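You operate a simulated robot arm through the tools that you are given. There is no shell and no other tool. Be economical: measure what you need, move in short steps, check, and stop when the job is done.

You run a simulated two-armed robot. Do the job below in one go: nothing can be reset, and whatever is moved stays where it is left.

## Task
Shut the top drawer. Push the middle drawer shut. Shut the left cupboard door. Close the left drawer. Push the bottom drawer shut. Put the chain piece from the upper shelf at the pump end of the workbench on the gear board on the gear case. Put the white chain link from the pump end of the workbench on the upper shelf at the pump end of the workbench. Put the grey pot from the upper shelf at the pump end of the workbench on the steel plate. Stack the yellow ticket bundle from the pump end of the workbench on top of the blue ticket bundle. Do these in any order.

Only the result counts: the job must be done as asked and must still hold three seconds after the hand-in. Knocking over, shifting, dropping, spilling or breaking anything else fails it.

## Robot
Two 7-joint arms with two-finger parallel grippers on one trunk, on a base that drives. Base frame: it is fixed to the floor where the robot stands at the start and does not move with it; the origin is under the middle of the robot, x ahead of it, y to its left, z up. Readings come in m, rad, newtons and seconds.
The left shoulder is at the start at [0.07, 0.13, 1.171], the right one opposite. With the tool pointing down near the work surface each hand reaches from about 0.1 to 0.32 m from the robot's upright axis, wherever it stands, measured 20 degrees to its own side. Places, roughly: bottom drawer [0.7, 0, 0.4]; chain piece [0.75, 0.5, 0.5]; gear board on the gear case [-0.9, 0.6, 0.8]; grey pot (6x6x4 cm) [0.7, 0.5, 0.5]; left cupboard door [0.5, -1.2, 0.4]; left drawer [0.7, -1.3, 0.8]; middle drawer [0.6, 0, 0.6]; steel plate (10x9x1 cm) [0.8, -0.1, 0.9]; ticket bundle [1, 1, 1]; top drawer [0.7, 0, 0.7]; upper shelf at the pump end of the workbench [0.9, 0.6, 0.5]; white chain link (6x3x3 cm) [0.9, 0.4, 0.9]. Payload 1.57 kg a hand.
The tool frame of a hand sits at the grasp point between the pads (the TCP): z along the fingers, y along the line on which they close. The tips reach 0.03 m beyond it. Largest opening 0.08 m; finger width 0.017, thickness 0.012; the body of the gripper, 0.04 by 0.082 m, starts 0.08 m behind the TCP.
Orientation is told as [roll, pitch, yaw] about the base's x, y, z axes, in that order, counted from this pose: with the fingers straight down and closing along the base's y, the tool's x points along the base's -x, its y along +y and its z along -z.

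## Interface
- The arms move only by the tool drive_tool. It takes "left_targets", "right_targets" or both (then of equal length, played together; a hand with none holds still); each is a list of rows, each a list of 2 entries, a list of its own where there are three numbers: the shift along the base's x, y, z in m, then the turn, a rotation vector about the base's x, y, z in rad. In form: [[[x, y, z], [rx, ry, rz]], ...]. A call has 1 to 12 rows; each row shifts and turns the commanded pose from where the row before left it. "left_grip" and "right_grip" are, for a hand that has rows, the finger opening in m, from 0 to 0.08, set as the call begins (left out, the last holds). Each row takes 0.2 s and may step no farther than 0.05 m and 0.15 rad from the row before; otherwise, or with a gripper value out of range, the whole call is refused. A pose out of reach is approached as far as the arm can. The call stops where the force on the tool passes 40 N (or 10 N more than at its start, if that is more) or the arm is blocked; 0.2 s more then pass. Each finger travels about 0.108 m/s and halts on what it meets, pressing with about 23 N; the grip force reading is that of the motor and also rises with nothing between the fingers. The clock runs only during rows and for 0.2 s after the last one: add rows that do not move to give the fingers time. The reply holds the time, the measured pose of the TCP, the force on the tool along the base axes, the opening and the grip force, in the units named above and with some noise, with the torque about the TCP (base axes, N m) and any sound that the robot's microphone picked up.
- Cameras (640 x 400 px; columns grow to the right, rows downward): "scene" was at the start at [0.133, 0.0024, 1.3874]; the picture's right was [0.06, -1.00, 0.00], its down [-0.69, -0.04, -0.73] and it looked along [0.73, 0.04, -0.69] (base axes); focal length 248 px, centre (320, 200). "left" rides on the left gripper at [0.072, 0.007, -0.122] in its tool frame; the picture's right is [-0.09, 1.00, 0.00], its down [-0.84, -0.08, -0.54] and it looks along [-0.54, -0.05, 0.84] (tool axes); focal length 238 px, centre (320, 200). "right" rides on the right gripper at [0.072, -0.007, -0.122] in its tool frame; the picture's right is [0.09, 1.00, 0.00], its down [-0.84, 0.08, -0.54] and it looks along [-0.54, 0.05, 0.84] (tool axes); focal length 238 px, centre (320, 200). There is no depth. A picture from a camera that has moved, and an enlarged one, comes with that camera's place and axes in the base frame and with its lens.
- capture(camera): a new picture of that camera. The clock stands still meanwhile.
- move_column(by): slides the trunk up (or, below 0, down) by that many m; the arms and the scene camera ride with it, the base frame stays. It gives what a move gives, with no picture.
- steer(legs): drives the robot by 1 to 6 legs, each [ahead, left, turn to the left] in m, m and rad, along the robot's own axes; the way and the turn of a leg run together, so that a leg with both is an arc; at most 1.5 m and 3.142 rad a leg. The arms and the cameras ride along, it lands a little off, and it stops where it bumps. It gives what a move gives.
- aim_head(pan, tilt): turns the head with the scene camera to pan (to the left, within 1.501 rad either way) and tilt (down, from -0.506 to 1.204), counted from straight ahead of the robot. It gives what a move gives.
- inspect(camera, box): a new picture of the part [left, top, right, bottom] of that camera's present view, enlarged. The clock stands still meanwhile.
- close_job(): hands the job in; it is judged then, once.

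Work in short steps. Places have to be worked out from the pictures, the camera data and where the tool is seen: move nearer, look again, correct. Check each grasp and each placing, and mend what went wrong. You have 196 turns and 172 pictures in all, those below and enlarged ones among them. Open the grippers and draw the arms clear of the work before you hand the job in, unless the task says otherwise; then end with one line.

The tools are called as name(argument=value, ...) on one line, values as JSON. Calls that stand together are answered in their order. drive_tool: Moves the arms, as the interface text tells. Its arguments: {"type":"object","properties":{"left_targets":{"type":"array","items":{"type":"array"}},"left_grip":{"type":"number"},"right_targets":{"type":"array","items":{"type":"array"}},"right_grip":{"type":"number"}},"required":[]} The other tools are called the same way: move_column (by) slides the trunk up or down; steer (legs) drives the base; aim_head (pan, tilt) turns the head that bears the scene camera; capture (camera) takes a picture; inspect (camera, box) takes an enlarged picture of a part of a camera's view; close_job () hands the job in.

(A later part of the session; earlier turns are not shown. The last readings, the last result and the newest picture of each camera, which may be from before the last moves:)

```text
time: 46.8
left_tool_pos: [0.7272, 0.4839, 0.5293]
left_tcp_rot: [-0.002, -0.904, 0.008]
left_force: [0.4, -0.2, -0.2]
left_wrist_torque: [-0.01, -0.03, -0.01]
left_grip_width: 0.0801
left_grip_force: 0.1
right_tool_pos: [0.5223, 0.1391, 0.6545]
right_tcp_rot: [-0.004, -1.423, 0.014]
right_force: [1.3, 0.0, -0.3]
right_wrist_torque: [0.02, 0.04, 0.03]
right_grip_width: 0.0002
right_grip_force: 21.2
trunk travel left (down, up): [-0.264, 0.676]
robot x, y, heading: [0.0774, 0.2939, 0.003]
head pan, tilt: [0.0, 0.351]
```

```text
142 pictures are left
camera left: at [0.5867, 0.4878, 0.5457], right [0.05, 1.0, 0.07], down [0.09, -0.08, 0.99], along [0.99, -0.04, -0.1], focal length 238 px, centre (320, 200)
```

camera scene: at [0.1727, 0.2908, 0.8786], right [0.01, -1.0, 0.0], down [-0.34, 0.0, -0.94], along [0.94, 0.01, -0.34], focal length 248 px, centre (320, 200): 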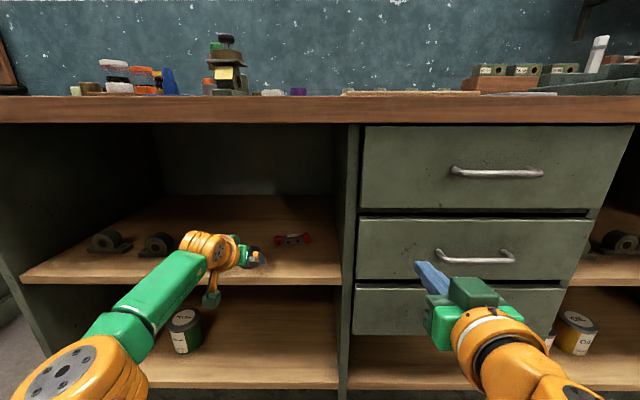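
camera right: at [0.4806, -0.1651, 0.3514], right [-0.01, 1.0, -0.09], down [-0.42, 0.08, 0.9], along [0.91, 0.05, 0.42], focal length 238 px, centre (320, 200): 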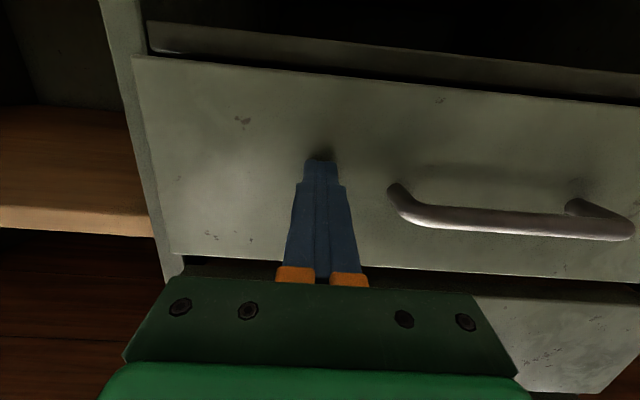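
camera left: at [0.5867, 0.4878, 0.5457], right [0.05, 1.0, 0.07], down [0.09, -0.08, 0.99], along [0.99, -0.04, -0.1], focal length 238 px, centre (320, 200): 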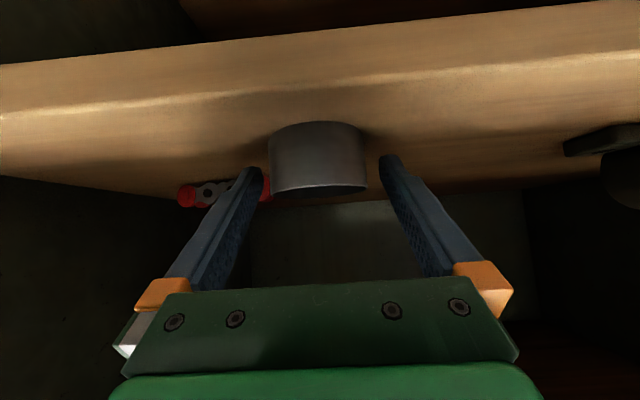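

Pot centre is between TCP and tips; I close the grip.

drive_tool(left_targets=[[[0, 0, 0], [0, 0, 0]], [[0, 0, 0], [0, 0, 0]], [[0, 0, 0], [0, 0, 0]]], left_grip=0.0)

drive_tool(left_targets=[[[0, 0, 0.02], [0, 0, 0]], [[0, 0, 0.03], [0, 0, 0]], [[0, 0, 0.02], [0, 0, 0]]])

capture(camera="left")

```text
time: 47.6
left_tool_pos: [0.7265, 0.4831, 0.5289]
left_tcp_rot: [-0.001, -0.905, 0.007]
left_force: [0.4, -0.9, 0.0]
left_wrist_torque: [-0.06, 0.01, 0.0]
left_grip_width: 0.0589
left_grip_force: 23.3
right_tool_pos: [0.5239, 0.1383, 0.6547]
right_tcp_rot: [-0.001, -1.423, 0.013]
right_force: [1.1, 1.1, -0.4]
right_wrist_torque: [-0.01, 0.0, 0.01]
right_grip_width: 0.0001
right_grip_force: 21.4
trunk travel left (down, up): [-0.264, 0.676]
robot x, y, heading: [0.0833, 0.2933, 0.002]
head pan, tilt: [0.0, 0.351]
```

```text
time: 48.4
left_tool_pos: [0.7227, 0.4829, 0.5989]
left_tcp_rot: [-0.001, -0.905, 0.007]
left_force: [-0.7, -0.2, -0.7]
left_wrist_torque: [0.01, 0.0, 0.03]
left_grip_width: 0.0588
left_grip_force: 23.2
left hand out of reach, approached as far as the arm can: row 3
right_tool_pos: [0.523, 0.1391, 0.6549]
right_tcp_rot: [-0.002, -1.423, 0.012]
right_force: [-0.4, 0.1, 0.2]
right_wrist_torque: [-0.03, -0.03, 0.02]
right_grip_width: 0.0
right_grip_force: 21.5
trunk travel left (down, up): [-0.264, 0.676]
robot x, y, heading: [0.0806, 0.2911, 0.004]
head pan, tilt: [0.0, 0.351]
```

```text
141 pictures are left
camera left: at [0.5832, 0.4879, 0.6147], right [0.05, 1.0, 0.07], down [0.09, -0.08, 0.99], along [0.99, -0.04, -0.09], focal length 238 px, centre (320, 200)
```

left: 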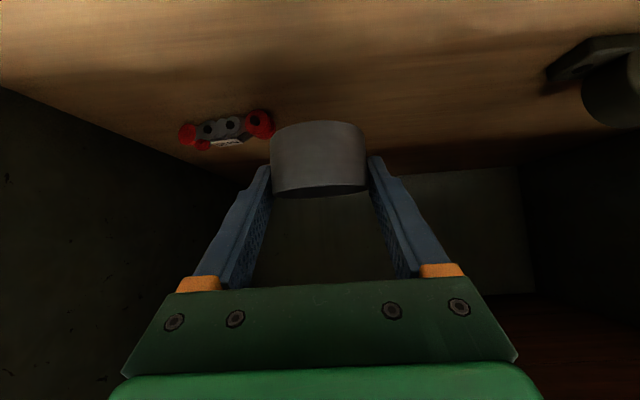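

Pot is held (0.059 m). I back out of the shelf, raise the trunk, and move right toward the steel plate.

steer(legs=[[-0.3, 0, 0]])

move_column(by=0.45)

steer(legs=[[0, -0.6, 0]])

aim_head(pan=0.0, tilt=0.6)

capture(camera="scene")

capture(camera="left")

```text
time: 50.4
left_tool_pos: [0.4232, 0.4807, 0.5982]
left_tcp_rot: [-0.001, -0.907, 0.006]
left_force: [-0.9, 0.0, 0.3]
left_wrist_torque: [0.01, -0.04, 0.02]
left_grip_width: 0.0589
left_grip_force: 22.6
right_tool_pos: [0.2227, 0.1374, 0.6542]
right_tcp_rot: [-0.001, -1.424, 0.012]
right_force: [-0.5, -1.0, -0.3]
right_wrist_torque: [0.0, -0.02, 0.0]
right_grip_width: 0.0003
right_grip_force: 21.5
trunk travel left (down, up): [-0.264, 0.676]
robot x, y, heading: [-0.222, 0.2921, 0.007]
head pan, tilt: [0.0, 0.351]
```

```text
refused: 0.45 is not a number from -0.4 to 0.4
```

```text
time: 53.8
left_tool_pos: [0.4269, -0.1164, 0.5977]
left_tcp_rot: [-0.002, -0.905, 0.01]
left_force: [1.0, 0.2, -0.5]
left_wrist_torque: [-0.01, 0.01, 0.01]
left_grip_width: 0.0589
left_grip_force: 22.9
right_tool_pos: [0.2263, -0.4625, 0.6547]
right_tcp_rot: [-0.003, -1.424, 0.014]
right_force: [-0.4, 0.9, 0.4]
right_wrist_torque: [0.02, 0.01, 0.03]
right_grip_width: 0.0001
right_grip_force: 21.1
trunk travel left (down, up): [-0.264, 0.676]
robot x, y, heading: [-0.2171, -0.3082, 0.009]
head pan, tilt: [0.0, 0.351]
```

```text
time: 54.6
left_tool_pos: [0.4268, -0.1176, 0.5972]
left_tcp_rot: [0.001, -0.905, 0.01]
left_force: [0.2, 0.1, -0.7]
left_wrist_torque: [0.02, 0.02, 0.0]
left_grip_width: 0.0588
left_grip_force: 23.1
right_tool_pos: [0.2274, -0.4605, 0.6543]
right_tcp_rot: [-0.001, -1.424, 0.016]
right_force: [-0.3, 0.1, -0.6]
right_wrist_torque: [0.02, 0.0, 0.02]
right_grip_width: 0.0
right_grip_force: 21.7
trunk travel left (down, up): [-0.264, 0.676]
robot x, y, heading: [-0.2157, -0.3083, 0.005]
head pan, tilt: [0.0, 0.6]
```

```text
140 pictures are left
camera scene: at [-0.0784, -0.3094, 0.8559], right [0.01, -1.0, 0.0], down [-0.56, 0.0, -0.83], along [0.83, 0.01, -0.56], focal length 248 px, centre (320, 200)
```

scene: 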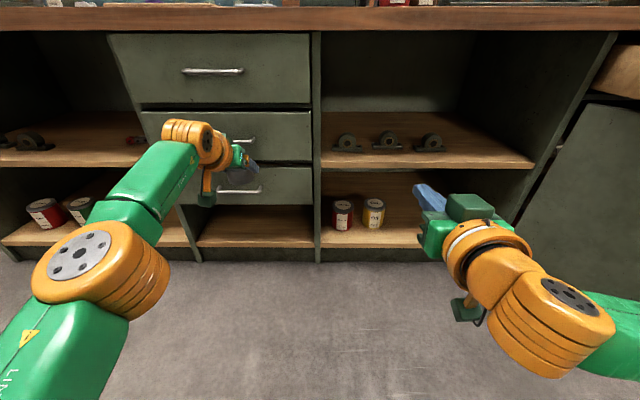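

```text
139 pictures are left
camera left: at [0.2866, -0.112, 0.6144], right [0.05, 1.0, 0.07], down [0.09, -0.08, 0.99], along [0.99, -0.04, -0.09], focal length 238 px, centre (320, 200)
```

left: 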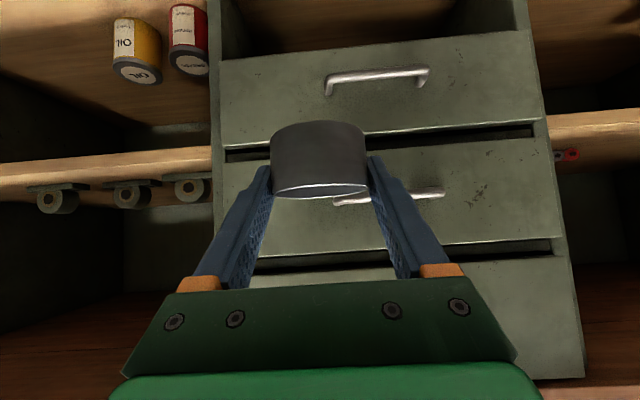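

The raise was refused for size; I raise 0.4 now (pot bottom ≈0.97) and look.

move_column(by=0.4)

capture(camera="scene")

capture(camera="left")

```text
time: 58.4
left_tool_pos: [0.4279, -0.1179, 0.9981]
left_tcp_rot: [0.001, -0.906, 0.008]
left_force: [0.6, 0.0, 0.2]
left_wrist_torque: [-0.02, -0.01, -0.01]
left_grip_width: 0.0587
left_grip_force: 22.8
right_tool_pos: [0.2273, -0.4609, 1.054]
right_tcp_rot: [-0.002, -1.425, 0.016]
right_force: [-0.2, -0.4, -0.4]
right_wrist_torque: [0.0, -0.02, 0.01]
right_grip_width: 0.0
right_grip_force: 20.8
trunk travel left (down, up): [-0.664, 0.276]
robot x, y, heading: [-0.2196, -0.3106, 0.008]
head pan, tilt: [0.0, 0.6]
```

```text
138 pictures are left
camera scene: at [-0.0782, -0.3094, 1.2558], right [0.01, -1.0, 0.0], down [-0.57, 0.0, -0.82], along [0.82, 0.01, -0.57], focal length 248 px, centre (320, 200)
```

scene: 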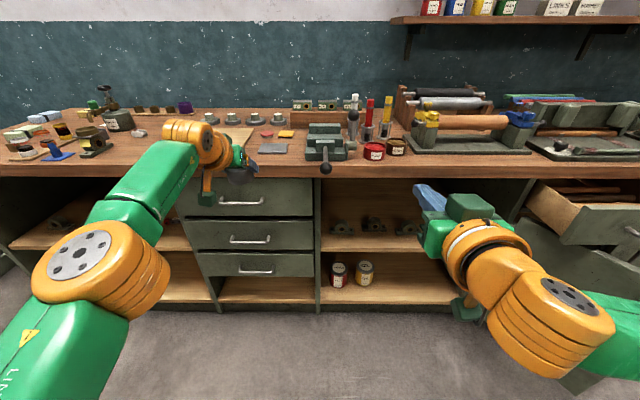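

```text
137 pictures are left
camera left: at [0.2868, -0.112, 1.0144], right [0.05, 1.0, 0.07], down [0.09, -0.08, 0.99], along [0.99, -0.04, -0.09], focal length 238 px, centre (320, 200)
```

left: 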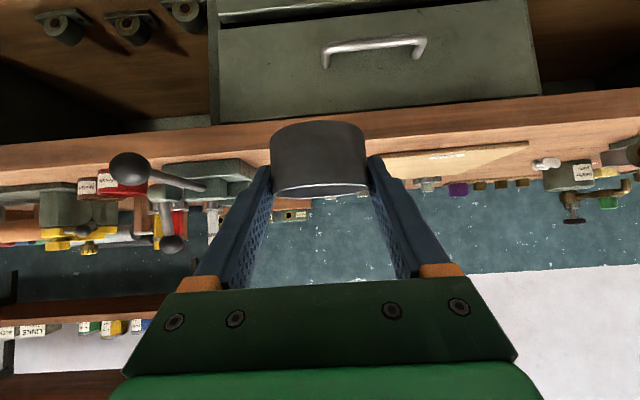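

I zoom in on the plate to fix its place.

inspect(camera="scene", box=[220, 110, 350, 190])

```text
4.92 times, centred on (285, 150) of scene
camera zoom: at [-0.0782, -0.3094, 1.2558], right [0.01, -1.0, 0.0], down [-0.57, 0.0, -0.82], along [0.82, 0.01, -0.57], focal length 1223 px, centre (492, 446)
```

zoom: 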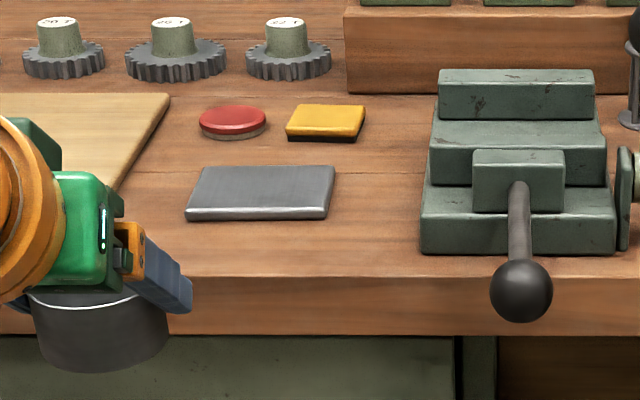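

Plate centre ≈ (0.757, −0.136). I drive ahead in two steps and check with the cameras.

steer(legs=[[0.25, -0.02, -0.008]])

capture(camera="scene")

capture(camera="left")

```text
time: 60.2
left_tool_pos: [0.675, -0.142, 0.9983]
left_tcp_rot: [-0.002, -0.907, 0.001]
left_force: [0.5, 0.2, 0.1]
left_wrist_torque: [0.0, 0.01, 0.01]
left_grip_width: 0.0587
left_grip_force: 23.0
right_tool_pos: [0.4738, -0.4835, 1.0539]
right_tcp_rot: [-0.003, -1.427, 0.007]
right_force: [-1.0, 0.1, -0.2]
right_wrist_torque: [0.01, 0.0, -0.01]
right_grip_width: 0.0002
right_grip_force: 20.8
trunk travel left (down, up): [-0.664, 0.276]
robot x, y, heading: [0.0302, -0.3259, -0.002]
head pan, tilt: [0.0, 0.6]
```

```text
135 pictures are left
camera scene: at [0.1688, -0.3296, 1.2559], right [0.0, -1.0, 0.0], down [-0.56, 0.0, -0.83], along [0.83, 0.0, -0.56], focal length 248 px, centre (320, 200)
```

scene: 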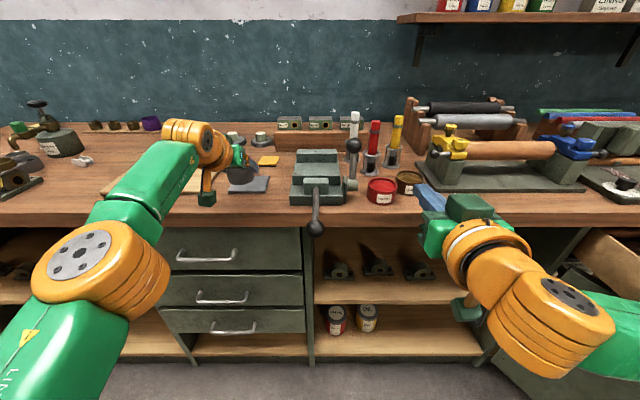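

```text
134 pictures are left
camera left: at [0.5356, -0.1352, 1.0149], right [0.06, 1.0, 0.07], down [0.09, -0.08, 0.99], along [0.99, -0.05, -0.09], focal length 238 px, centre (320, 200)
```

left: 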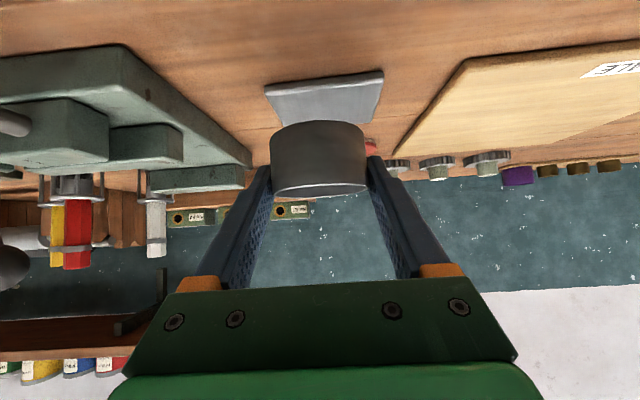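

Consistent: front edge at x≈0.714, centre (0.758, −0.135). I advance 0.075 and check.

steer(legs=[[0.076, 0.006, 0]])

move_column(by=-0.04)

capture(camera="left")

```text
time: 61.3
left_tool_pos: [0.7509, -0.1347, 0.9993]
left_tcp_rot: [0.0, -0.906, -0.001]
left_force: [0.9, 0.1, -0.3]
left_wrist_torque: [0.0, 0.01, 0.0]
left_grip_width: 0.0588
left_grip_force: 22.7
right_tool_pos: [0.5477, -0.4784, 1.0555]
right_tcp_rot: [0.0, -1.424, 0.004]
right_force: [-0.4, -0.4, 0.7]
right_wrist_torque: [0.03, 0.0, 0.0]
right_grip_width: 0.0
right_grip_force: 21.5
trunk travel left (down, up): [-0.664, 0.276]
robot x, y, heading: [0.1068, -0.3228, 0.001]
head pan, tilt: [0.0, 0.6]
```

```text
time: 62.1
left_tool_pos: [0.7515, -0.1368, 0.9579]
left_tcp_rot: [0.002, -0.905, 0.001]
left_force: [-0.2, 0.2, -0.4]
left_wrist_torque: [0.01, 0.03, 0.03]
left_grip_width: 0.0587
left_grip_force: 23.6
right_tool_pos: [0.5492, -0.4788, 1.015]
right_tcp_rot: [-0.002, -1.425, 0.007]
right_force: [-0.1, 0.2, 0.3]
right_wrist_torque: [0.01, -0.01, -0.01]
right_grip_width: 0.0
right_grip_force: 20.7
trunk travel left (down, up): [-0.624, 0.316]
robot x, y, heading: [0.1083, -0.3245, -0.004]
head pan, tilt: [0.0, 0.6]
```

```text
133 pictures are left
camera left: at [0.612, -0.1297, 0.9745], right [0.06, 1.0, 0.07], down [0.09, -0.08, 0.99], along [0.99, -0.05, -0.09], focal length 238 px, centre (320, 200)
```

left: 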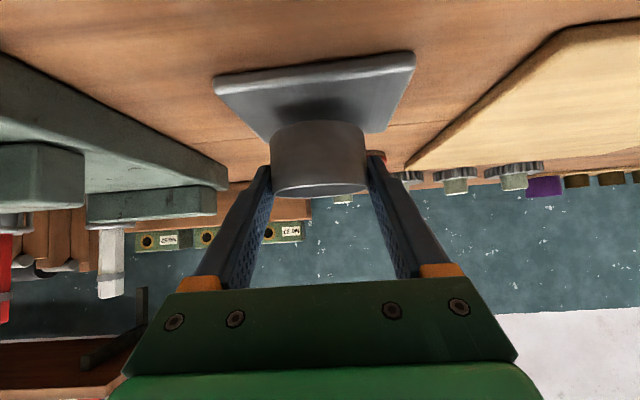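

Centred over the plate. I lower in small steps until contact shows in the force.

drive_tool(left_targets=[[[0, 0, -0.005], [0, 0, 0]], [[0, 0, -0.005], [0, 0, 0]], [[0, 0, -0.002], [0, 0, 0]]])

inspect(camera="left", box=[200, 30, 440, 210])

```text
time: 62.9
left_tool_pos: [0.7516, -0.1361, 0.9461]
left_tcp_rot: [0.001, -0.905, 0.001]
left_force: [-0.1, 0.4, -0.1]
left_wrist_torque: [-0.01, 0.01, 0.01]
left_grip_width: 0.0584
left_grip_force: 23.5
right_tool_pos: [0.5502, -0.4778, 1.0146]
right_tcp_rot: [-0.003, -1.423, 0.005]
right_force: [-0.2, -0.5, 0.3]
right_wrist_torque: [-0.02, 0.01, 0.02]
right_grip_width: 0.0002
right_grip_force: 21.2
trunk travel left (down, up): [-0.624, 0.316]
robot x, y, heading: [0.1049, -0.3223, -0.006]
head pan, tilt: [0.0, 0.6]
```

```text
2.22 times, centred on (320, 120) of left
camera zoom: at [0.6122, -0.1297, 0.9625], right [0.06, 1.0, 0.07], down [0.09, -0.08, 0.99], along [0.99, -0.05, -0.09], focal length 530 px, centre (320, 378)
```

zoom: 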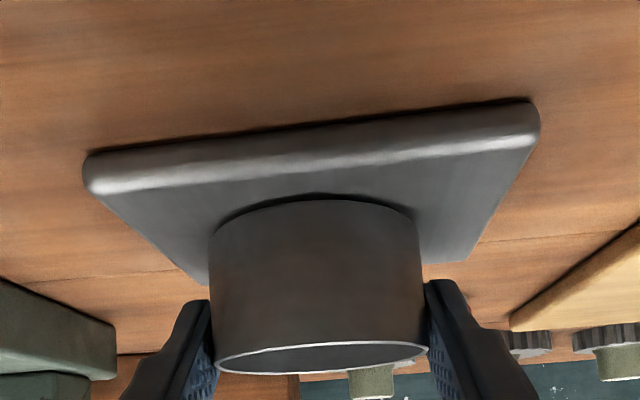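

Nearly touching. A few more millimetres down with attention to the force.

drive_tool(left_targets=[[[0, 0, -0.003], [0, 0, 0]], [[0, 0, 0], [0, 0, 0]]])

drive_tool(left_targets=[[[0, 0, -0.003], [0, 0, 0]], [[0, 0, 0], [0, 0, 0]]])

inspect(camera="left", box=[200, 30, 440, 210])

```text
time: 63.5
left_tool_pos: [0.7514, -0.1362, 0.9447]
left_tcp_rot: [0.003, -0.907, 0.0]
left_force: [1.6, 0.6, 4.4]
left_wrist_torque: [0.04, 0.03, 0.02]
left_grip_width: 0.0589
left_grip_force: 23.2
right_tool_pos: [0.5506, -0.4778, 1.0162]
right_tcp_rot: [-0.001, -1.424, 0.006]
right_force: [-0.6, 0.1, 0.2]
right_wrist_torque: [-0.02, -0.04, 0.01]
right_grip_width: 0.0
right_grip_force: 21.7
trunk travel left (down, up): [-0.624, 0.316]
robot x, y, heading: [0.1109, -0.3229, -0.001]
head pan, tilt: [0.0, 0.6]
```

```text
time: 64.1
left_tool_pos: [0.7504, -0.1367, 0.9421]
left_tcp_rot: [0.001, -0.91, 0.0]
left_force: [3.1, 0.1, 12.8]
left_wrist_torque: [0.0, -0.05, -0.08]
left_grip_width: 0.0589
left_grip_force: 23.1
right_tool_pos: [0.5464, -0.4794, 1.0156]
right_tcp_rot: [0.005, -1.428, 0.001]
right_force: [0.3, 1.3, 0.6]
right_wrist_torque: [-0.01, -0.01, -0.02]
right_grip_width: 0.0
right_grip_force: 21.4
trunk travel left (down, up): [-0.624, 0.316]
robot x, y, heading: [0.1061, -0.319, -0.001]
head pan, tilt: [0.0, 0.6]
```

```text
2.22 times, centred on (320, 120) of left
camera zoom: at [0.6101, -0.1302, 0.9586], right [0.06, 1.0, 0.07], down [0.09, -0.08, 0.99], along [0.99, -0.05, -0.09], focal length 530 px, centre (320, 378)
```

zoom: 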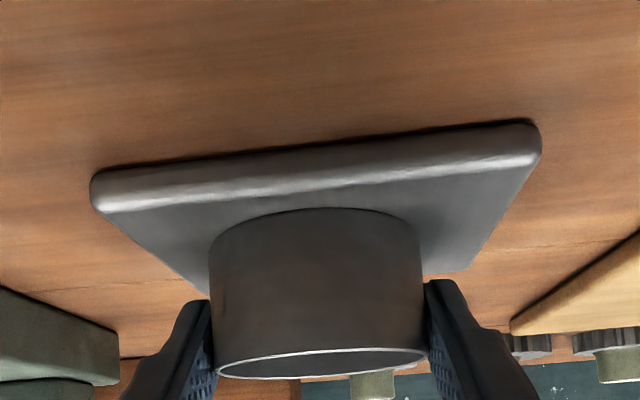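

Contact at 12.8 N: the pot stands on the plate. I raise 2 mm to ease it, open, and back the hand out along its axis.

drive_tool(left_targets=[[[0, 0, 0.002], [0, 0, 0]]])

drive_tool(left_targets=[[[0, 0, 0], [0, 0, 0]], [[0, 0, 0], [0, 0, 0]], [[-0.02, 0, 0.015], [0, 0, 0]], [[-0.03, 0, 0.03], [0, 0, 0]], [[-0.04, 0, 0.02], [0, 0, 0]]], left_grip=0.08)

capture(camera="left")

```text
time: 64.5
left_tool_pos: [0.7493, -0.1364, 0.9436]
left_tcp_rot: [0.002, -0.905, -0.001]
left_force: [-1.6, -0.2, 3.6]
left_wrist_torque: [0.01, -0.08, -0.02]
left_grip_width: 0.0585
left_grip_force: 23.3
right_tool_pos: [0.5484, -0.4784, 1.0168]
right_tcp_rot: [0.001, -1.427, 0.004]
right_force: [0.1, 0.3, -0.6]
right_wrist_torque: [-0.01, -0.05, 0.0]
right_grip_width: 0.0
right_grip_force: 21.1
trunk travel left (down, up): [-0.624, 0.316]
robot x, y, heading: [0.1058, -0.3182, -0.001]
head pan, tilt: [0.0, 0.6]
```

```text
time: 65.7
left_tool_pos: [0.6592, -0.1344, 1.0073]
left_tcp_rot: [-0.001, -0.908, 0.003]
left_force: [-1.0, 0.2, 0.1]
left_wrist_torque: [0.02, -0.03, -0.01]
left_grip_width: 0.0799
left_grip_force: 0.0
right_tool_pos: [0.5484, -0.4776, 1.016]
right_tcp_rot: [-0.004, -1.427, 0.01]
right_force: [0.3, -0.6, 0.4]
right_wrist_torque: [0.03, 0.0, -0.01]
right_grip_width: 0.0003
right_grip_force: 21.1
trunk travel left (down, up): [-0.624, 0.316]
robot x, y, heading: [0.1068, -0.3242, -0.006]
head pan, tilt: [0.0, 0.6]
```

```text
130 pictures are left
camera left: at [0.5207, -0.1287, 1.0235], right [0.05, 1.0, 0.07], down [0.09, -0.08, 0.99], along [0.99, -0.05, -0.09], focal length 238 px, centre (320, 200)
```

left: 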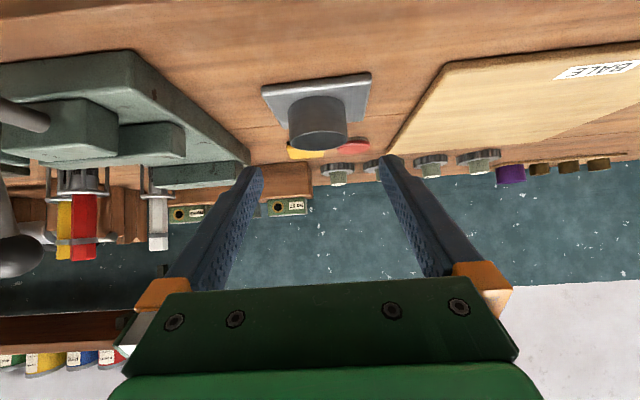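

Pot stands on the plate. Next the right-hand bench unit: I back off, move right, and look.

steer(legs=[[-0.4, 0, 0], [0, -0.6, 0]])

aim_head(pan=-0.3, tilt=0.6)

capture(camera="scene")

```text
time: 71.2
left_tool_pos: [0.264, -0.735, 1.0062]
left_tcp_rot: [0.0, -0.906, -0.004]
left_force: [0.1, -1.4, -0.5]
left_wrist_torque: [0.0, -0.01, -0.02]
left_grip_width: 0.0803
left_grip_force: 0.0
right_tool_pos: [0.1479, -1.0791, 1.0158]
right_tcp_rot: [-0.004, -1.425, 0.003]
right_force: [0.1, 1.3, -0.2]
right_wrist_torque: [0.01, 0.02, 0.01]
right_grip_width: 0.0
right_grip_force: 21.1
trunk travel left (down, up): [-0.624, 0.316]
robot x, y, heading: [-0.2915, -0.9216, -0.004]
head pan, tilt: [0.0, 0.6]
```

```text
time: 72.0
left_tool_pos: [0.2629, -0.7358, 1.0068]
left_tcp_rot: [0.0, -0.906, -0.006]
left_force: [0.1, 0.2, -0.4]
left_wrist_torque: [0.03, 0.0, 0.02]
left_grip_width: 0.0801
left_grip_force: 0.1
right_tool_pos: [0.149, -1.079, 1.0147]
right_tcp_rot: [-0.003, -1.424, 0.002]
right_force: [1.1, -0.9, -1.6]
right_wrist_torque: [0.02, 0.01, 0.02]
right_grip_width: 0.0
right_grip_force: 21.0
trunk travel left (down, up): [-0.624, 0.316]
robot x, y, heading: [-0.2899, -0.9205, -0.003]
head pan, tilt: [-0.3, 0.6]
```

```text
129 pictures are left
camera scene: at [-0.1584, -0.9481, 1.2158], right [-0.3, -0.95, 0.0], down [-0.54, 0.17, -0.82], along [0.79, -0.25, -0.57], focal length 248 px, centre (320, 200)
```

scene: 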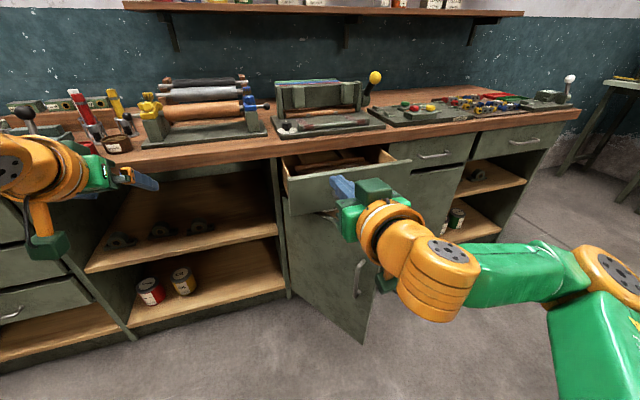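

The right arm hides part; I move further right for an unobstructed view of drawer and door.

steer(legs=[[-0.15, -0.45, 0]])

aim_head(pan=0.0, tilt=0.6)

capture(camera="scene")

```text
time: 74.8
left_tool_pos: [0.111, -1.1838, 1.0063]
left_tcp_rot: [0.0, -0.906, -0.002]
left_force: [0.1, 0.0, -0.3]
left_wrist_torque: [-0.01, 0.01, 0.02]
left_grip_width: 0.08
left_grip_force: 0.0
right_tool_pos: [-0.0026, -1.5262, 1.0164]
right_tcp_rot: [-0.004, -1.423, 0.005]
right_force: [-0.6, -0.5, 0.1]
right_wrist_torque: [-0.01, 0.0, 0.0]
right_grip_width: 0.0
right_grip_force: 21.5
trunk travel left (down, up): [-0.624, 0.316]
robot x, y, heading: [-0.4418, -1.3678, -0.009]
head pan, tilt: [-0.3, 0.6]
```

```text
time: 75.6
left_tool_pos: [0.1117, -1.1838, 1.0067]
left_tcp_rot: [0.001, -0.905, -0.004]
left_force: [-0.3, 0.1, 0.7]
left_wrist_torque: [-0.03, 0.04, 0.01]
left_grip_width: 0.0802
left_grip_force: 0.1
right_tool_pos: [-0.0044, -1.5268, 1.014]
right_tcp_rot: [0.0, -1.424, 0.0]
right_force: [-0.1, 0.1, 0.5]
right_wrist_torque: [0.01, -0.01, -0.01]
right_grip_width: 0.0002
right_grip_force: 21.4
trunk travel left (down, up): [-0.624, 0.316]
robot x, y, heading: [-0.444, -1.3665, -0.006]
head pan, tilt: [0.0, 0.6]
```

```text
128 pictures are left
camera scene: at [-0.3068, -1.3703, 1.2158], right [-0.01, -1.0, 0.0], down [-0.57, 0.0, -0.82], along [0.82, -0.01, -0.57], focal length 248 px, centre (320, 200)
```

scene: 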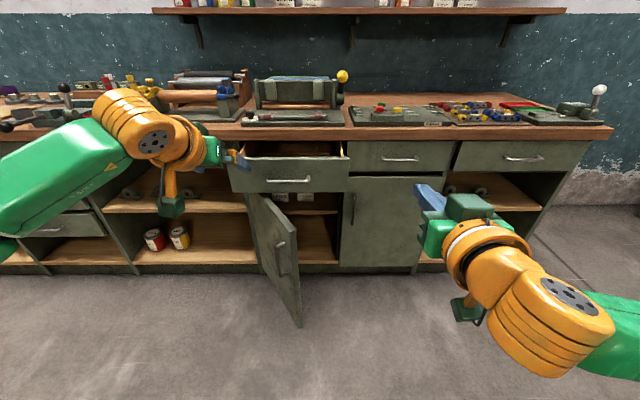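

The door is hinged on its left (hinge ≈(0.64,−1.10)), ajar ~60°, free edge ≈(0.32,−1.29); the drawer front is at x≈0.46, y −1.06…−1.46. First the drawer: I tuck the left hand back and up, lower the trunk and line up the right hand at y≈−1.40.

drive_tool(left_targets=[[[-0.04, 0, 0.04], [0, 0.1, 0]], [[-0.04, 0, 0.04], [0, 0.1, 0]], [[-0.04, 0, 0.04], [0, 0.1, 0]], [[-0.03, 0, 0.04], [0, 0.1, 0]]])

steer(legs=[[0.0, 0.13, 0]])

move_column(by=-0.22)

capture(camera="right")

capture(camera="scene")

```text
refused: row 1 steps farther than a row can; nothing moved
```

```text
time: 76.9
left_tool_pos: [0.1126, -1.0571, 1.0069]
left_tcp_rot: [0.002, -0.905, -0.006]
left_force: [0.8, -0.4, 0.9]
left_wrist_torque: [-0.01, 0.03, -0.01]
left_grip_width: 0.0799
left_grip_force: 0.1
right_tool_pos: [-0.0036, -1.3984, 1.0156]
right_tcp_rot: [0.007, -1.424, -0.007]
right_force: [0.2, 0.4, -0.7]
right_wrist_torque: [-0.01, -0.02, -0.01]
right_grip_width: 0.0001
right_grip_force: 21.1
trunk travel left (down, up): [-0.624, 0.316]
robot x, y, heading: [-0.4436, -1.2364, -0.004]
head pan, tilt: [0.0, 0.6]
```

```text
time: 79.2
left_tool_pos: [0.1119, -1.0542, 0.7864]
left_tcp_rot: [-0.001, -0.907, -0.006]
left_force: [-0.1, 0.1, -0.2]
left_wrist_torque: [-0.01, -0.01, 0.0]
left_grip_width: 0.0802
left_grip_force: 0.0
right_tool_pos: [-0.0031, -1.3962, 0.796]
right_tcp_rot: [-0.001, -1.425, 0.001]
right_force: [-0.4, 0.0, -0.1]
right_wrist_torque: [0.03, -0.05, -0.06]
right_grip_width: 0.0001
right_grip_force: 21.3
trunk travel left (down, up): [-0.404, 0.536]
robot x, y, heading: [-0.4436, -1.2401, -0.006]
head pan, tilt: [0.0, 0.6]
```

```text
127 pictures are left
camera right: at [-0.1346, -1.4037, 0.7405], right [-0.01, 1.0, -0.09], down [-0.41, 0.08, 0.91], along [0.91, 0.05, 0.41], focal length 238 px, centre (320, 200)
```

right: 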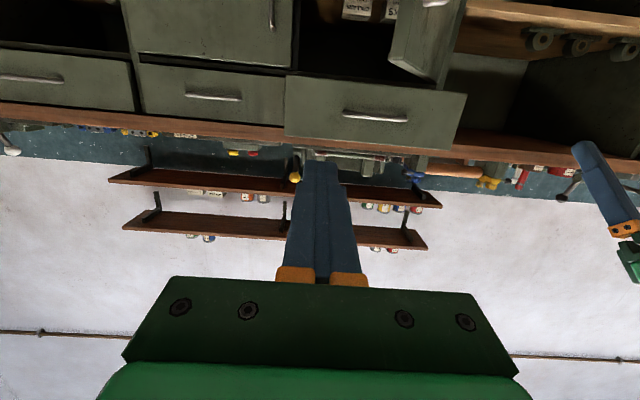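

```text
126 pictures are left
camera scene: at [-0.3062, -1.2405, 0.9959], right [-0.01, -1.0, 0.0], down [-0.56, 0.0, -0.83], along [0.83, -0.01, -0.56], focal length 248 px, centre (320, 200)
```

scene: 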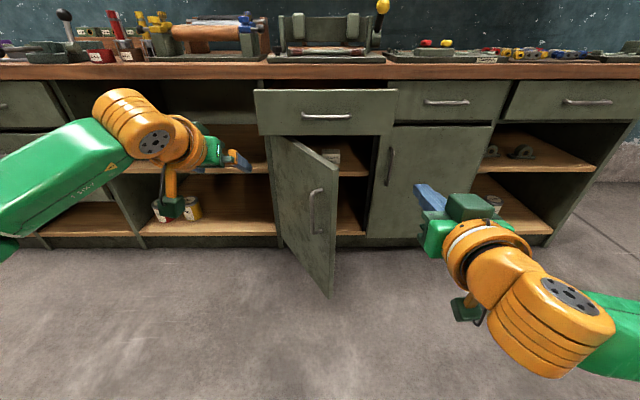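

The drawer front spans y −1.05…−1.47 at z 0.72–0.86; right hand is well lined up. I tuck the left hand, then drive in.

drive_tool(left_targets=[[[-0.03, 0, 0.035], [0, 0.1, 0]], [[-0.03, 0, 0.035], [0, 0.1, 0]], [[-0.03, 0, 0.035], [0, 0.1, 0]], [[-0.03, 0, 0.035], [0, 0.1, 0]], [[-0.03, 0, 0.035], [0, 0.1, 0]]])

steer(legs=[[0.38, 0, 0]])

capture(camera="scene")

capture(camera="right")

```text
time: 80.4
left_tool_pos: [-0.0566, -1.0716, 0.9273]
left_tcp_rot: [-0.003, -0.432, -0.008]
left_force: [0.4, 0.7, -0.9]
left_wrist_torque: [0.0, 0.0, 0.0]
left_grip_width: 0.0801
left_grip_force: 0.1
left hand out of reach, approached as far as the arm can: row 4, 5
right_tool_pos: [-0.0044, -1.3961, 0.7956]
right_tcp_rot: [-0.005, -1.426, 0.005]
right_force: [-0.1, 0.8, -1.2]
right_wrist_torque: [-0.03, 0.01, -0.01]
right_grip_width: 0.0
right_grip_force: 21.2
trunk travel left (down, up): [-0.404, 0.536]
robot x, y, heading: [-0.4451, -1.2388, -0.005]
head pan, tilt: [0.0, 0.6]
```

```text
time: 82.8
left_tool_pos: [0.3299, -1.0732, 0.9267]
left_tcp_rot: [-0.002, -0.434, -0.003]
left_force: [0.4, -0.3, -1.0]
left_wrist_torque: [0.04, 0.03, -0.01]
left_grip_width: 0.0802
left_grip_force: 0.0
right_tool_pos: [0.3832, -1.3977, 0.7949]
right_tcp_rot: [-0.001, -1.424, 0.001]
right_force: [0.1, 1.0, -0.2]
right_wrist_torque: [-0.01, 0.0, -0.02]
right_grip_width: 0.0
right_grip_force: 21.0
trunk travel left (down, up): [-0.404, 0.536]
robot x, y, heading: [-0.06, -1.2416, -0.006]
head pan, tilt: [0.0, 0.6]
```

```text
125 pictures are left
camera scene: at [0.0792, -1.2424, 0.9958], right [0.0, -1.0, 0.0], down [-0.57, 0.0, -0.82], along [0.82, 0.0, -0.57], focal length 248 px, centre (320, 200)
```

scene: 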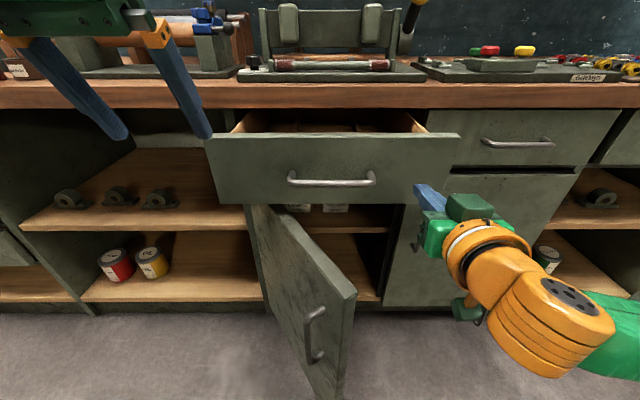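

```text
124 pictures are left
camera right: at [0.2511, -1.4052, 0.7404], right [-0.01, 1.0, -0.09], down [-0.41, 0.08, 0.91], along [0.91, 0.05, 0.41], focal length 238 px, centre (320, 200)
```

right: 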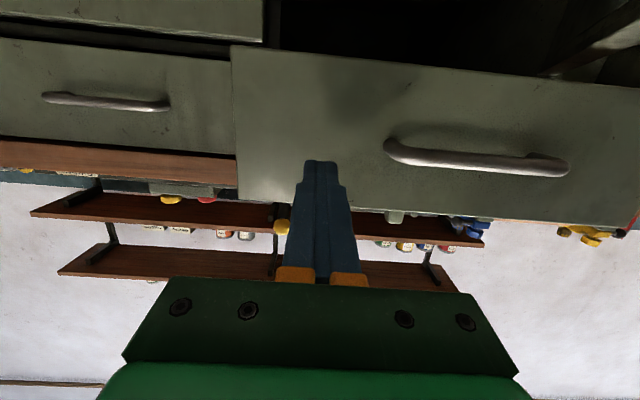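

Lined up. I push the drawer in.

drive_tool(right_targets=[[[0.03, 0, 0], [0, 0, 0]], [[0.03, 0, 0], [0, 0, 0]], [[0.03, 0, 0], [0, 0, 0]], [[0.03, 0, 0], [0, 0, 0]], [[0.03, 0, 0], [0, 0, 0]], [[0.03, 0, 0], [0, 0, 0]], [[0.02, 0, 0], [0, 0, 0]], [[0.02, 0, 0], [0, 0, 0]], [[0.02, 0, 0], [0, 0, 0]], [[0.02, 0, 0], [0, 0, 0]]])

capture(camera="scene")

```text
time: 84.9
left_tool_pos: [0.3152, -1.0731, 0.9321]
left_tcp_rot: [-0.004, -0.447, -0.006]
left_force: [0.6, -0.2, -0.4]
left_wrist_torque: [-0.02, 0.0, -0.02]
left_grip_width: 0.0799
left_grip_force: 0.2
right_tool_pos: [0.6119, -1.3975, 0.7978]
right_tcp_rot: [-0.006, -1.422, 0.009]
right_force: [-43.0, 2.2, 3.4]
right_wrist_torque: [0.24, -0.26, 0.05]
right_grip_width: 0.0001
right_grip_force: 21.2
right hand out of reach, approached as far as the arm can: row 10
trunk travel left (down, up): [-0.404, 0.536]
robot x, y, heading: [-0.0638, -1.2413, -0.011]
head pan, tilt: [0.0, 0.6]
stopped in row 10 (right hand): the force on the tool passed its limit at 92 N (the readings are from after the stop); the commanded pose is now the measured one
```

```text
123 pictures are left
camera scene: at [0.0635, -1.2422, 0.9981], right [-0.01, -1.0, 0.0], down [-0.55, 0.0, -0.83], along [0.83, -0.01, -0.55], focal length 248 px, centre (320, 200)
```

scene: 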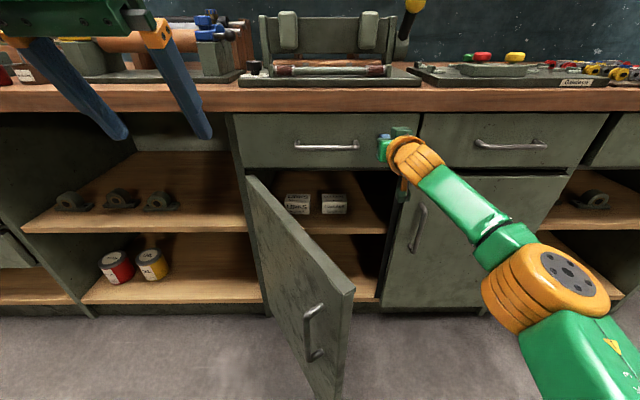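

Drawer shut (same 0.642 plane). For the door: free edge ≈(0.29,−1.29), hinge ≈(0.64,−1.05), top z≈0.69. I retract, back off, shift left, lower, and bring the right hand to the door's outer face.

drive_tool(right_targets=[[[-0.05, 0, 0], [0, 0, 0]], [[-0.05, 0, 0], [0, 0, 0]], [[-0.05, 0, 0], [0, 0, 0]], [[-0.05, 0, 0], [0, 0, 0]], [[-0.03, 0, 0], [0, 0, 0]]])

steer(legs=[[-0.34, 0, 0.01], [0, 0.16, 0]])

move_column(by=-0.27)

steer(legs=[[0.2, 0, 0]])

capture(camera="scene")

capture(camera="right")

```text
time: 86.1
left_tool_pos: [0.3289, -1.0736, 0.9269]
left_tcp_rot: [-0.002, -0.434, -0.006]
left_force: [-0.2, 0.3, -0.7]
left_wrist_torque: [-0.02, 0.03, 0.0]
left_grip_width: 0.0802
left_grip_force: 0.0
right_tool_pos: [0.3931, -1.398, 0.7878]
right_tcp_rot: [0.0, -1.404, 0.003]
right_force: [-0.4, 0.2, -0.4]
right_wrist_torque: [-0.03, 0.01, -0.02]
right_grip_width: 0.0
right_grip_force: 21.4
trunk travel left (down, up): [-0.404, 0.536]
robot x, y, heading: [-0.0583, -1.233, -0.005]
head pan, tilt: [0.0, 0.6]
```

```text
time: 89.4
left_tool_pos: [-0.0123, -0.9088, 0.9251]
left_tcp_rot: [-0.003, -0.433, 0.001]
left_force: [1.0, 0.2, 0.4]
left_wrist_torque: [0.01, 0.0, -0.01]
left_grip_width: 0.0799
left_grip_force: 0.0
right_tool_pos: [0.0548, -1.2331, 0.7879]
right_tcp_rot: [-0.007, -1.403, 0.017]
right_force: [0.6, 0.0, 0.0]
right_wrist_torque: [-0.01, 0.01, -0.03]
right_grip_width: 0.0
right_grip_force: 21.2
trunk travel left (down, up): [-0.404, 0.536]
robot x, y, heading: [-0.4039, -1.0774, -0.004]
head pan, tilt: [0.0, 0.6]
```

```text
time: 92.1
left_tool_pos: [-0.0125, -0.9095, 0.6563]
left_tcp_rot: [-0.002, -0.432, 0.004]
left_force: [0.0, -0.5, 0.1]
left_wrist_torque: [0.01, 0.02, 0.01]
left_grip_width: 0.0803
left_grip_force: 0.0
right_tool_pos: [0.0554, -1.2322, 0.5173]
right_tcp_rot: [-0.006, -1.403, 0.017]
right_force: [0.2, 0.1, -0.4]
right_wrist_torque: [0.0, -0.02, 0.02]
right_grip_width: 0.0
right_grip_force: 21.4
trunk travel left (down, up): [-0.134, 0.806]
robot x, y, heading: [-0.3999, -1.079, 0.002]
head pan, tilt: [0.0, 0.6]
```

```text
time: 93.7
left_tool_pos: [0.1861, -0.9099, 0.656]
left_tcp_rot: [-0.002, -0.433, -0.001]
left_force: [0.0, 0.1, -0.1]
left_wrist_torque: [0.0, 0.0, 0.02]
left_grip_width: 0.08
left_grip_force: 0.1
right_tool_pos: [0.2538, -1.2354, 0.5168]
right_tcp_rot: [-0.004, -1.404, 0.013]
right_force: [1.1, -0.2, -0.3]
right_wrist_torque: [-0.03, 0.04, 0.0]
right_grip_width: 0.0001
right_grip_force: 21.4
trunk travel left (down, up): [-0.134, 0.806]
robot x, y, heading: [-0.2051, -1.0752, 0.002]
head pan, tilt: [0.0, 0.6]
```

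```text
122 pictures are left
camera scene: at [-0.0632, -1.0811, 0.7258], right [0.0, -1.0, 0.0], down [-0.57, 0.0, -0.82], along [0.82, 0.0, -0.57], focal length 248 px, centre (320, 200)
```

scene: 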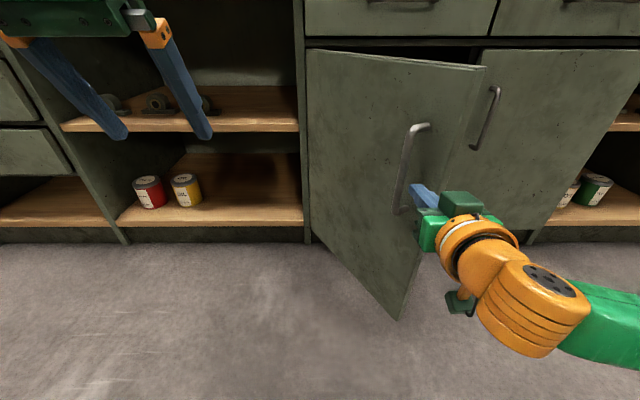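

```text
121 pictures are left
camera right: at [0.1211, -1.2428, 0.4661], right [-0.02, 1.0, -0.09], down [-0.4, 0.07, 0.91], along [0.92, 0.06, 0.39], focal length 238 px, centre (320, 200)
```

right: 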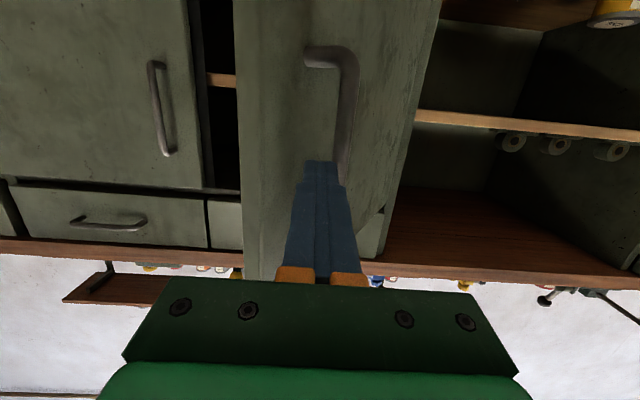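

The finger is by the door handle; I draw back slightly and raise to z≈0.645, above the handle (door top ≈0.69).

steer(legs=[[-0.07, 0, 0]])

move_column(by=0.135)

capture(camera="right")

capture(camera="scene")

```text
time: 94.7
left_tool_pos: [0.1163, -0.9099, 0.656]
left_tcp_rot: [-0.001, -0.433, 0.0]
left_force: [1.1, 0.6, 0.4]
left_wrist_torque: [0.02, 0.0, -0.01]
left_grip_width: 0.08
left_grip_force: 0.1
right_tool_pos: [0.1825, -1.2351, 0.5184]
right_tcp_rot: [-0.006, -1.404, 0.012]
right_force: [0.8, 0.0, -0.5]
right_wrist_torque: [0.0, 0.04, 0.0]
right_grip_width: 0.0
right_grip_force: 21.2
trunk travel left (down, up): [-0.134, 0.806]
robot x, y, heading: [-0.2724, -1.0766, -0.004]
head pan, tilt: [0.0, 0.6]
```

```text
time: 96.3
left_tool_pos: [0.1165, -0.9112, 0.7915]
left_tcp_rot: [-0.003, -0.433, -0.001]
left_force: [1.0, 0.2, 0.4]
left_wrist_torque: [0.01, -0.01, 0.0]
left_grip_width: 0.08
left_grip_force: 0.1
right_tool_pos: [0.1837, -1.2353, 0.6519]
right_tcp_rot: [-0.005, -1.405, 0.012]
right_force: [0.2, 0.5, -0.4]
right_wrist_torque: [0.0, -0.02, 0.02]
right_grip_width: 0.0
right_grip_force: 21.4
trunk travel left (down, up): [-0.269, 0.671]
robot x, y, heading: [-0.2719, -1.0774, -0.008]
head pan, tilt: [0.0, 0.6]
```

```text
120 pictures are left
camera right: at [0.0512, -1.2427, 0.601], right [-0.02, 1.0, -0.09], down [-0.4, 0.07, 0.91], along [0.92, 0.06, 0.39], focal length 238 px, centre (320, 200)
```

right: 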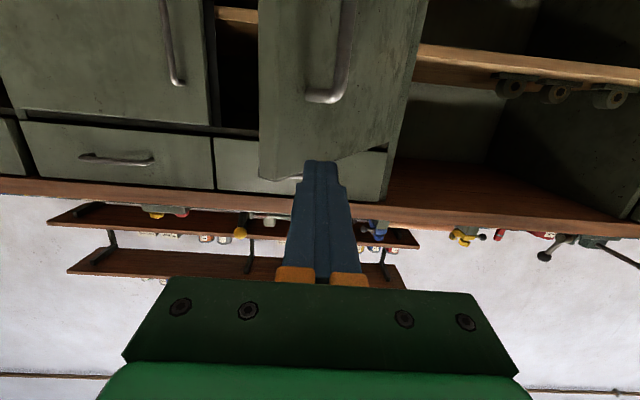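

```text
119 pictures are left
camera scene: at [-0.1331, -1.0809, 0.8608], right [0.0, -1.0, 0.0], down [-0.57, 0.0, -0.82], along [0.82, 0.0, -0.57], focal length 248 px, centre (320, 200)
```

scene: 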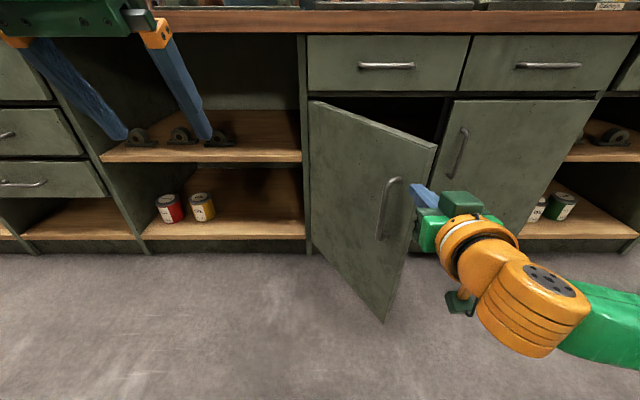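

Door geometry is confirmed. I advance to the face and sweep the tip along the closing arc.

steer(legs=[[0.08, 0, 0.008]])

drive_tool(right_targets=[[[0.031, -0.027, 0], [0, 0, 0]], [[0.032, -0.026, 0], [0, 0, 0]], [[0.023, -0.023, 0], [0, 0, 0]], [[0.022, -0.022, 0], [0, 0, 0]], [[0.026, -0.019, 0], [0, 0, 0]], [[0.027, -0.018, 0], [0, 0, 0]]])

capture(camera="scene")

```text
time: 97.4
left_tool_pos: [0.1959, -0.9075, 0.7917]
left_tcp_rot: [-0.003, -0.432, 0.007]
left_force: [-0.3, 0.5, 1.3]
left_wrist_torque: [-0.01, 0.01, -0.04]
left_grip_width: 0.08
left_grip_force: 0.1
right_tool_pos: [0.2637, -1.2327, 0.6521]
right_tcp_rot: [-0.005, -1.404, 0.02]
right_force: [0.0, 0.1, -0.8]
right_wrist_torque: [0.01, 0.01, 0.03]
right_grip_width: 0.0
right_grip_force: 21.3
trunk travel left (down, up): [-0.269, 0.671]
robot x, y, heading: [-0.1904, -1.0776, 0.003]
head pan, tilt: [0.0, 0.6]
```

```text
time: 98.8
left_tool_pos: [0.1962, -0.9076, 0.7918]
left_tcp_rot: [-0.002, -0.433, 0.007]
left_force: [0.5, 0.3, -0.1]
left_wrist_torque: [-0.02, 0.0, -0.02]
left_grip_width: 0.08
left_grip_force: 0.1
right_tool_pos: [0.4251, -1.3667, 0.652]
right_tcp_rot: [-0.004, -1.404, 0.018]
right_force: [0.3, 1.4, 0.5]
right_wrist_torque: [-0.01, 0.01, 0.04]
right_grip_width: 0.0
right_grip_force: 22.0
trunk travel left (down, up): [-0.269, 0.671]
robot x, y, heading: [-0.1939, -1.0763, 0.002]
head pan, tilt: [0.0, 0.6]
```

```text
118 pictures are left
camera scene: at [-0.0534, -1.0799, 0.8608], right [0.0, -1.0, 0.0], down [-0.57, 0.0, -0.82], along [0.82, 0.0, -0.57], focal length 248 px, centre (320, 200)
```

scene: 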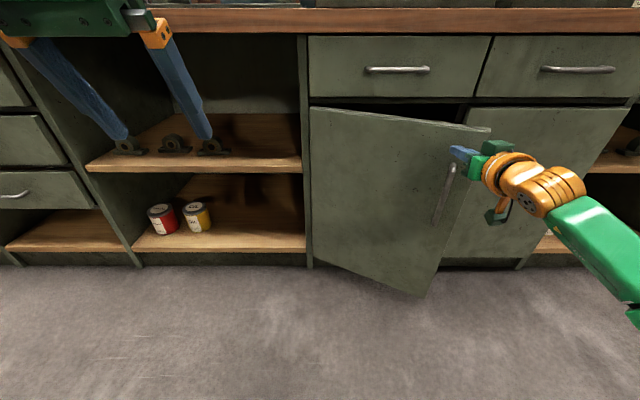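

The door is swinging with the hand. I continue the arc, then move the base in and finish.

drive_tool(right_targets=[[[0.03, -0.014, 0], [0, 0, 0]], [[0.03, -0.012, 0], [0, 0, 0]], [[0.02, -0.005, 0], [0, 0, 0]]])

steer(legs=[[0.07, 0, 0]])

capture(camera="scene")

```text
time: 99.6
left_tool_pos: [0.196, -0.9075, 0.7916]
left_tcp_rot: [0.0, -0.433, 0.008]
left_force: [-0.9, 1.2, -0.1]
left_wrist_torque: [0.01, 0.01, 0.03]
left_grip_width: 0.0798
left_grip_force: 0.2
right_tool_pos: [0.4669, -1.3861, 0.6537]
right_tcp_rot: [-0.003, -1.408, 0.014]
right_force: [0.7, -0.3, -1.5]
right_wrist_torque: [0.0, 0.0, 0.03]
right_grip_width: 0.0001
right_grip_force: 21.9
right hand out of reach, approached as far as the arm can: row 2, 3
trunk travel left (down, up): [-0.269, 0.671]
robot x, y, heading: [-0.1944, -1.0785, 0.007]
head pan, tilt: [0.0, 0.6]
```

```text
time: 100.6
left_tool_pos: [0.2663, -0.9065, 0.7922]
left_tcp_rot: [-0.001, -0.433, 0.006]
left_force: [-0.9, -0.1, 0.1]
left_wrist_torque: [0.01, 0.03, -0.01]
left_grip_width: 0.0801
left_grip_force: 0.0
right_tool_pos: [0.5365, -1.3856, 0.6519]
right_tcp_rot: [-0.004, -1.404, 0.016]
right_force: [0.6, -0.2, 0.6]
right_wrist_torque: [0.01, 0.02, 0.01]
right_grip_width: 0.0
right_grip_force: 21.7
trunk travel left (down, up): [-0.269, 0.671]
robot x, y, heading: [-0.1209, -1.0818, 0.002]
head pan, tilt: [0.0, 0.6]
```

```text
117 pictures are left
camera scene: at [0.0172, -1.0797, 0.8607], right [0.0, -1.0, 0.0], down [-0.57, 0.0, -0.82], along [0.82, 0.0, -0.57], focal length 248 px, centre (320, 200)
```

scene: 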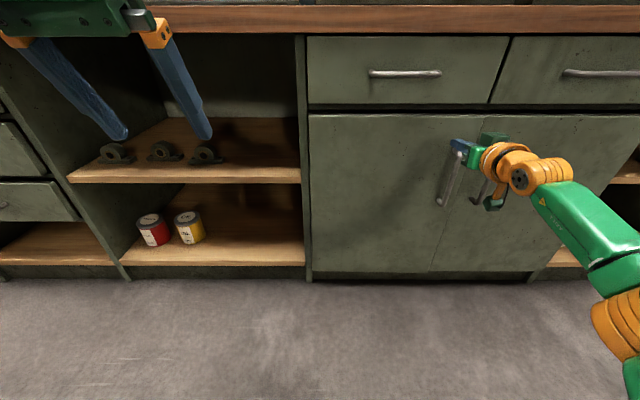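

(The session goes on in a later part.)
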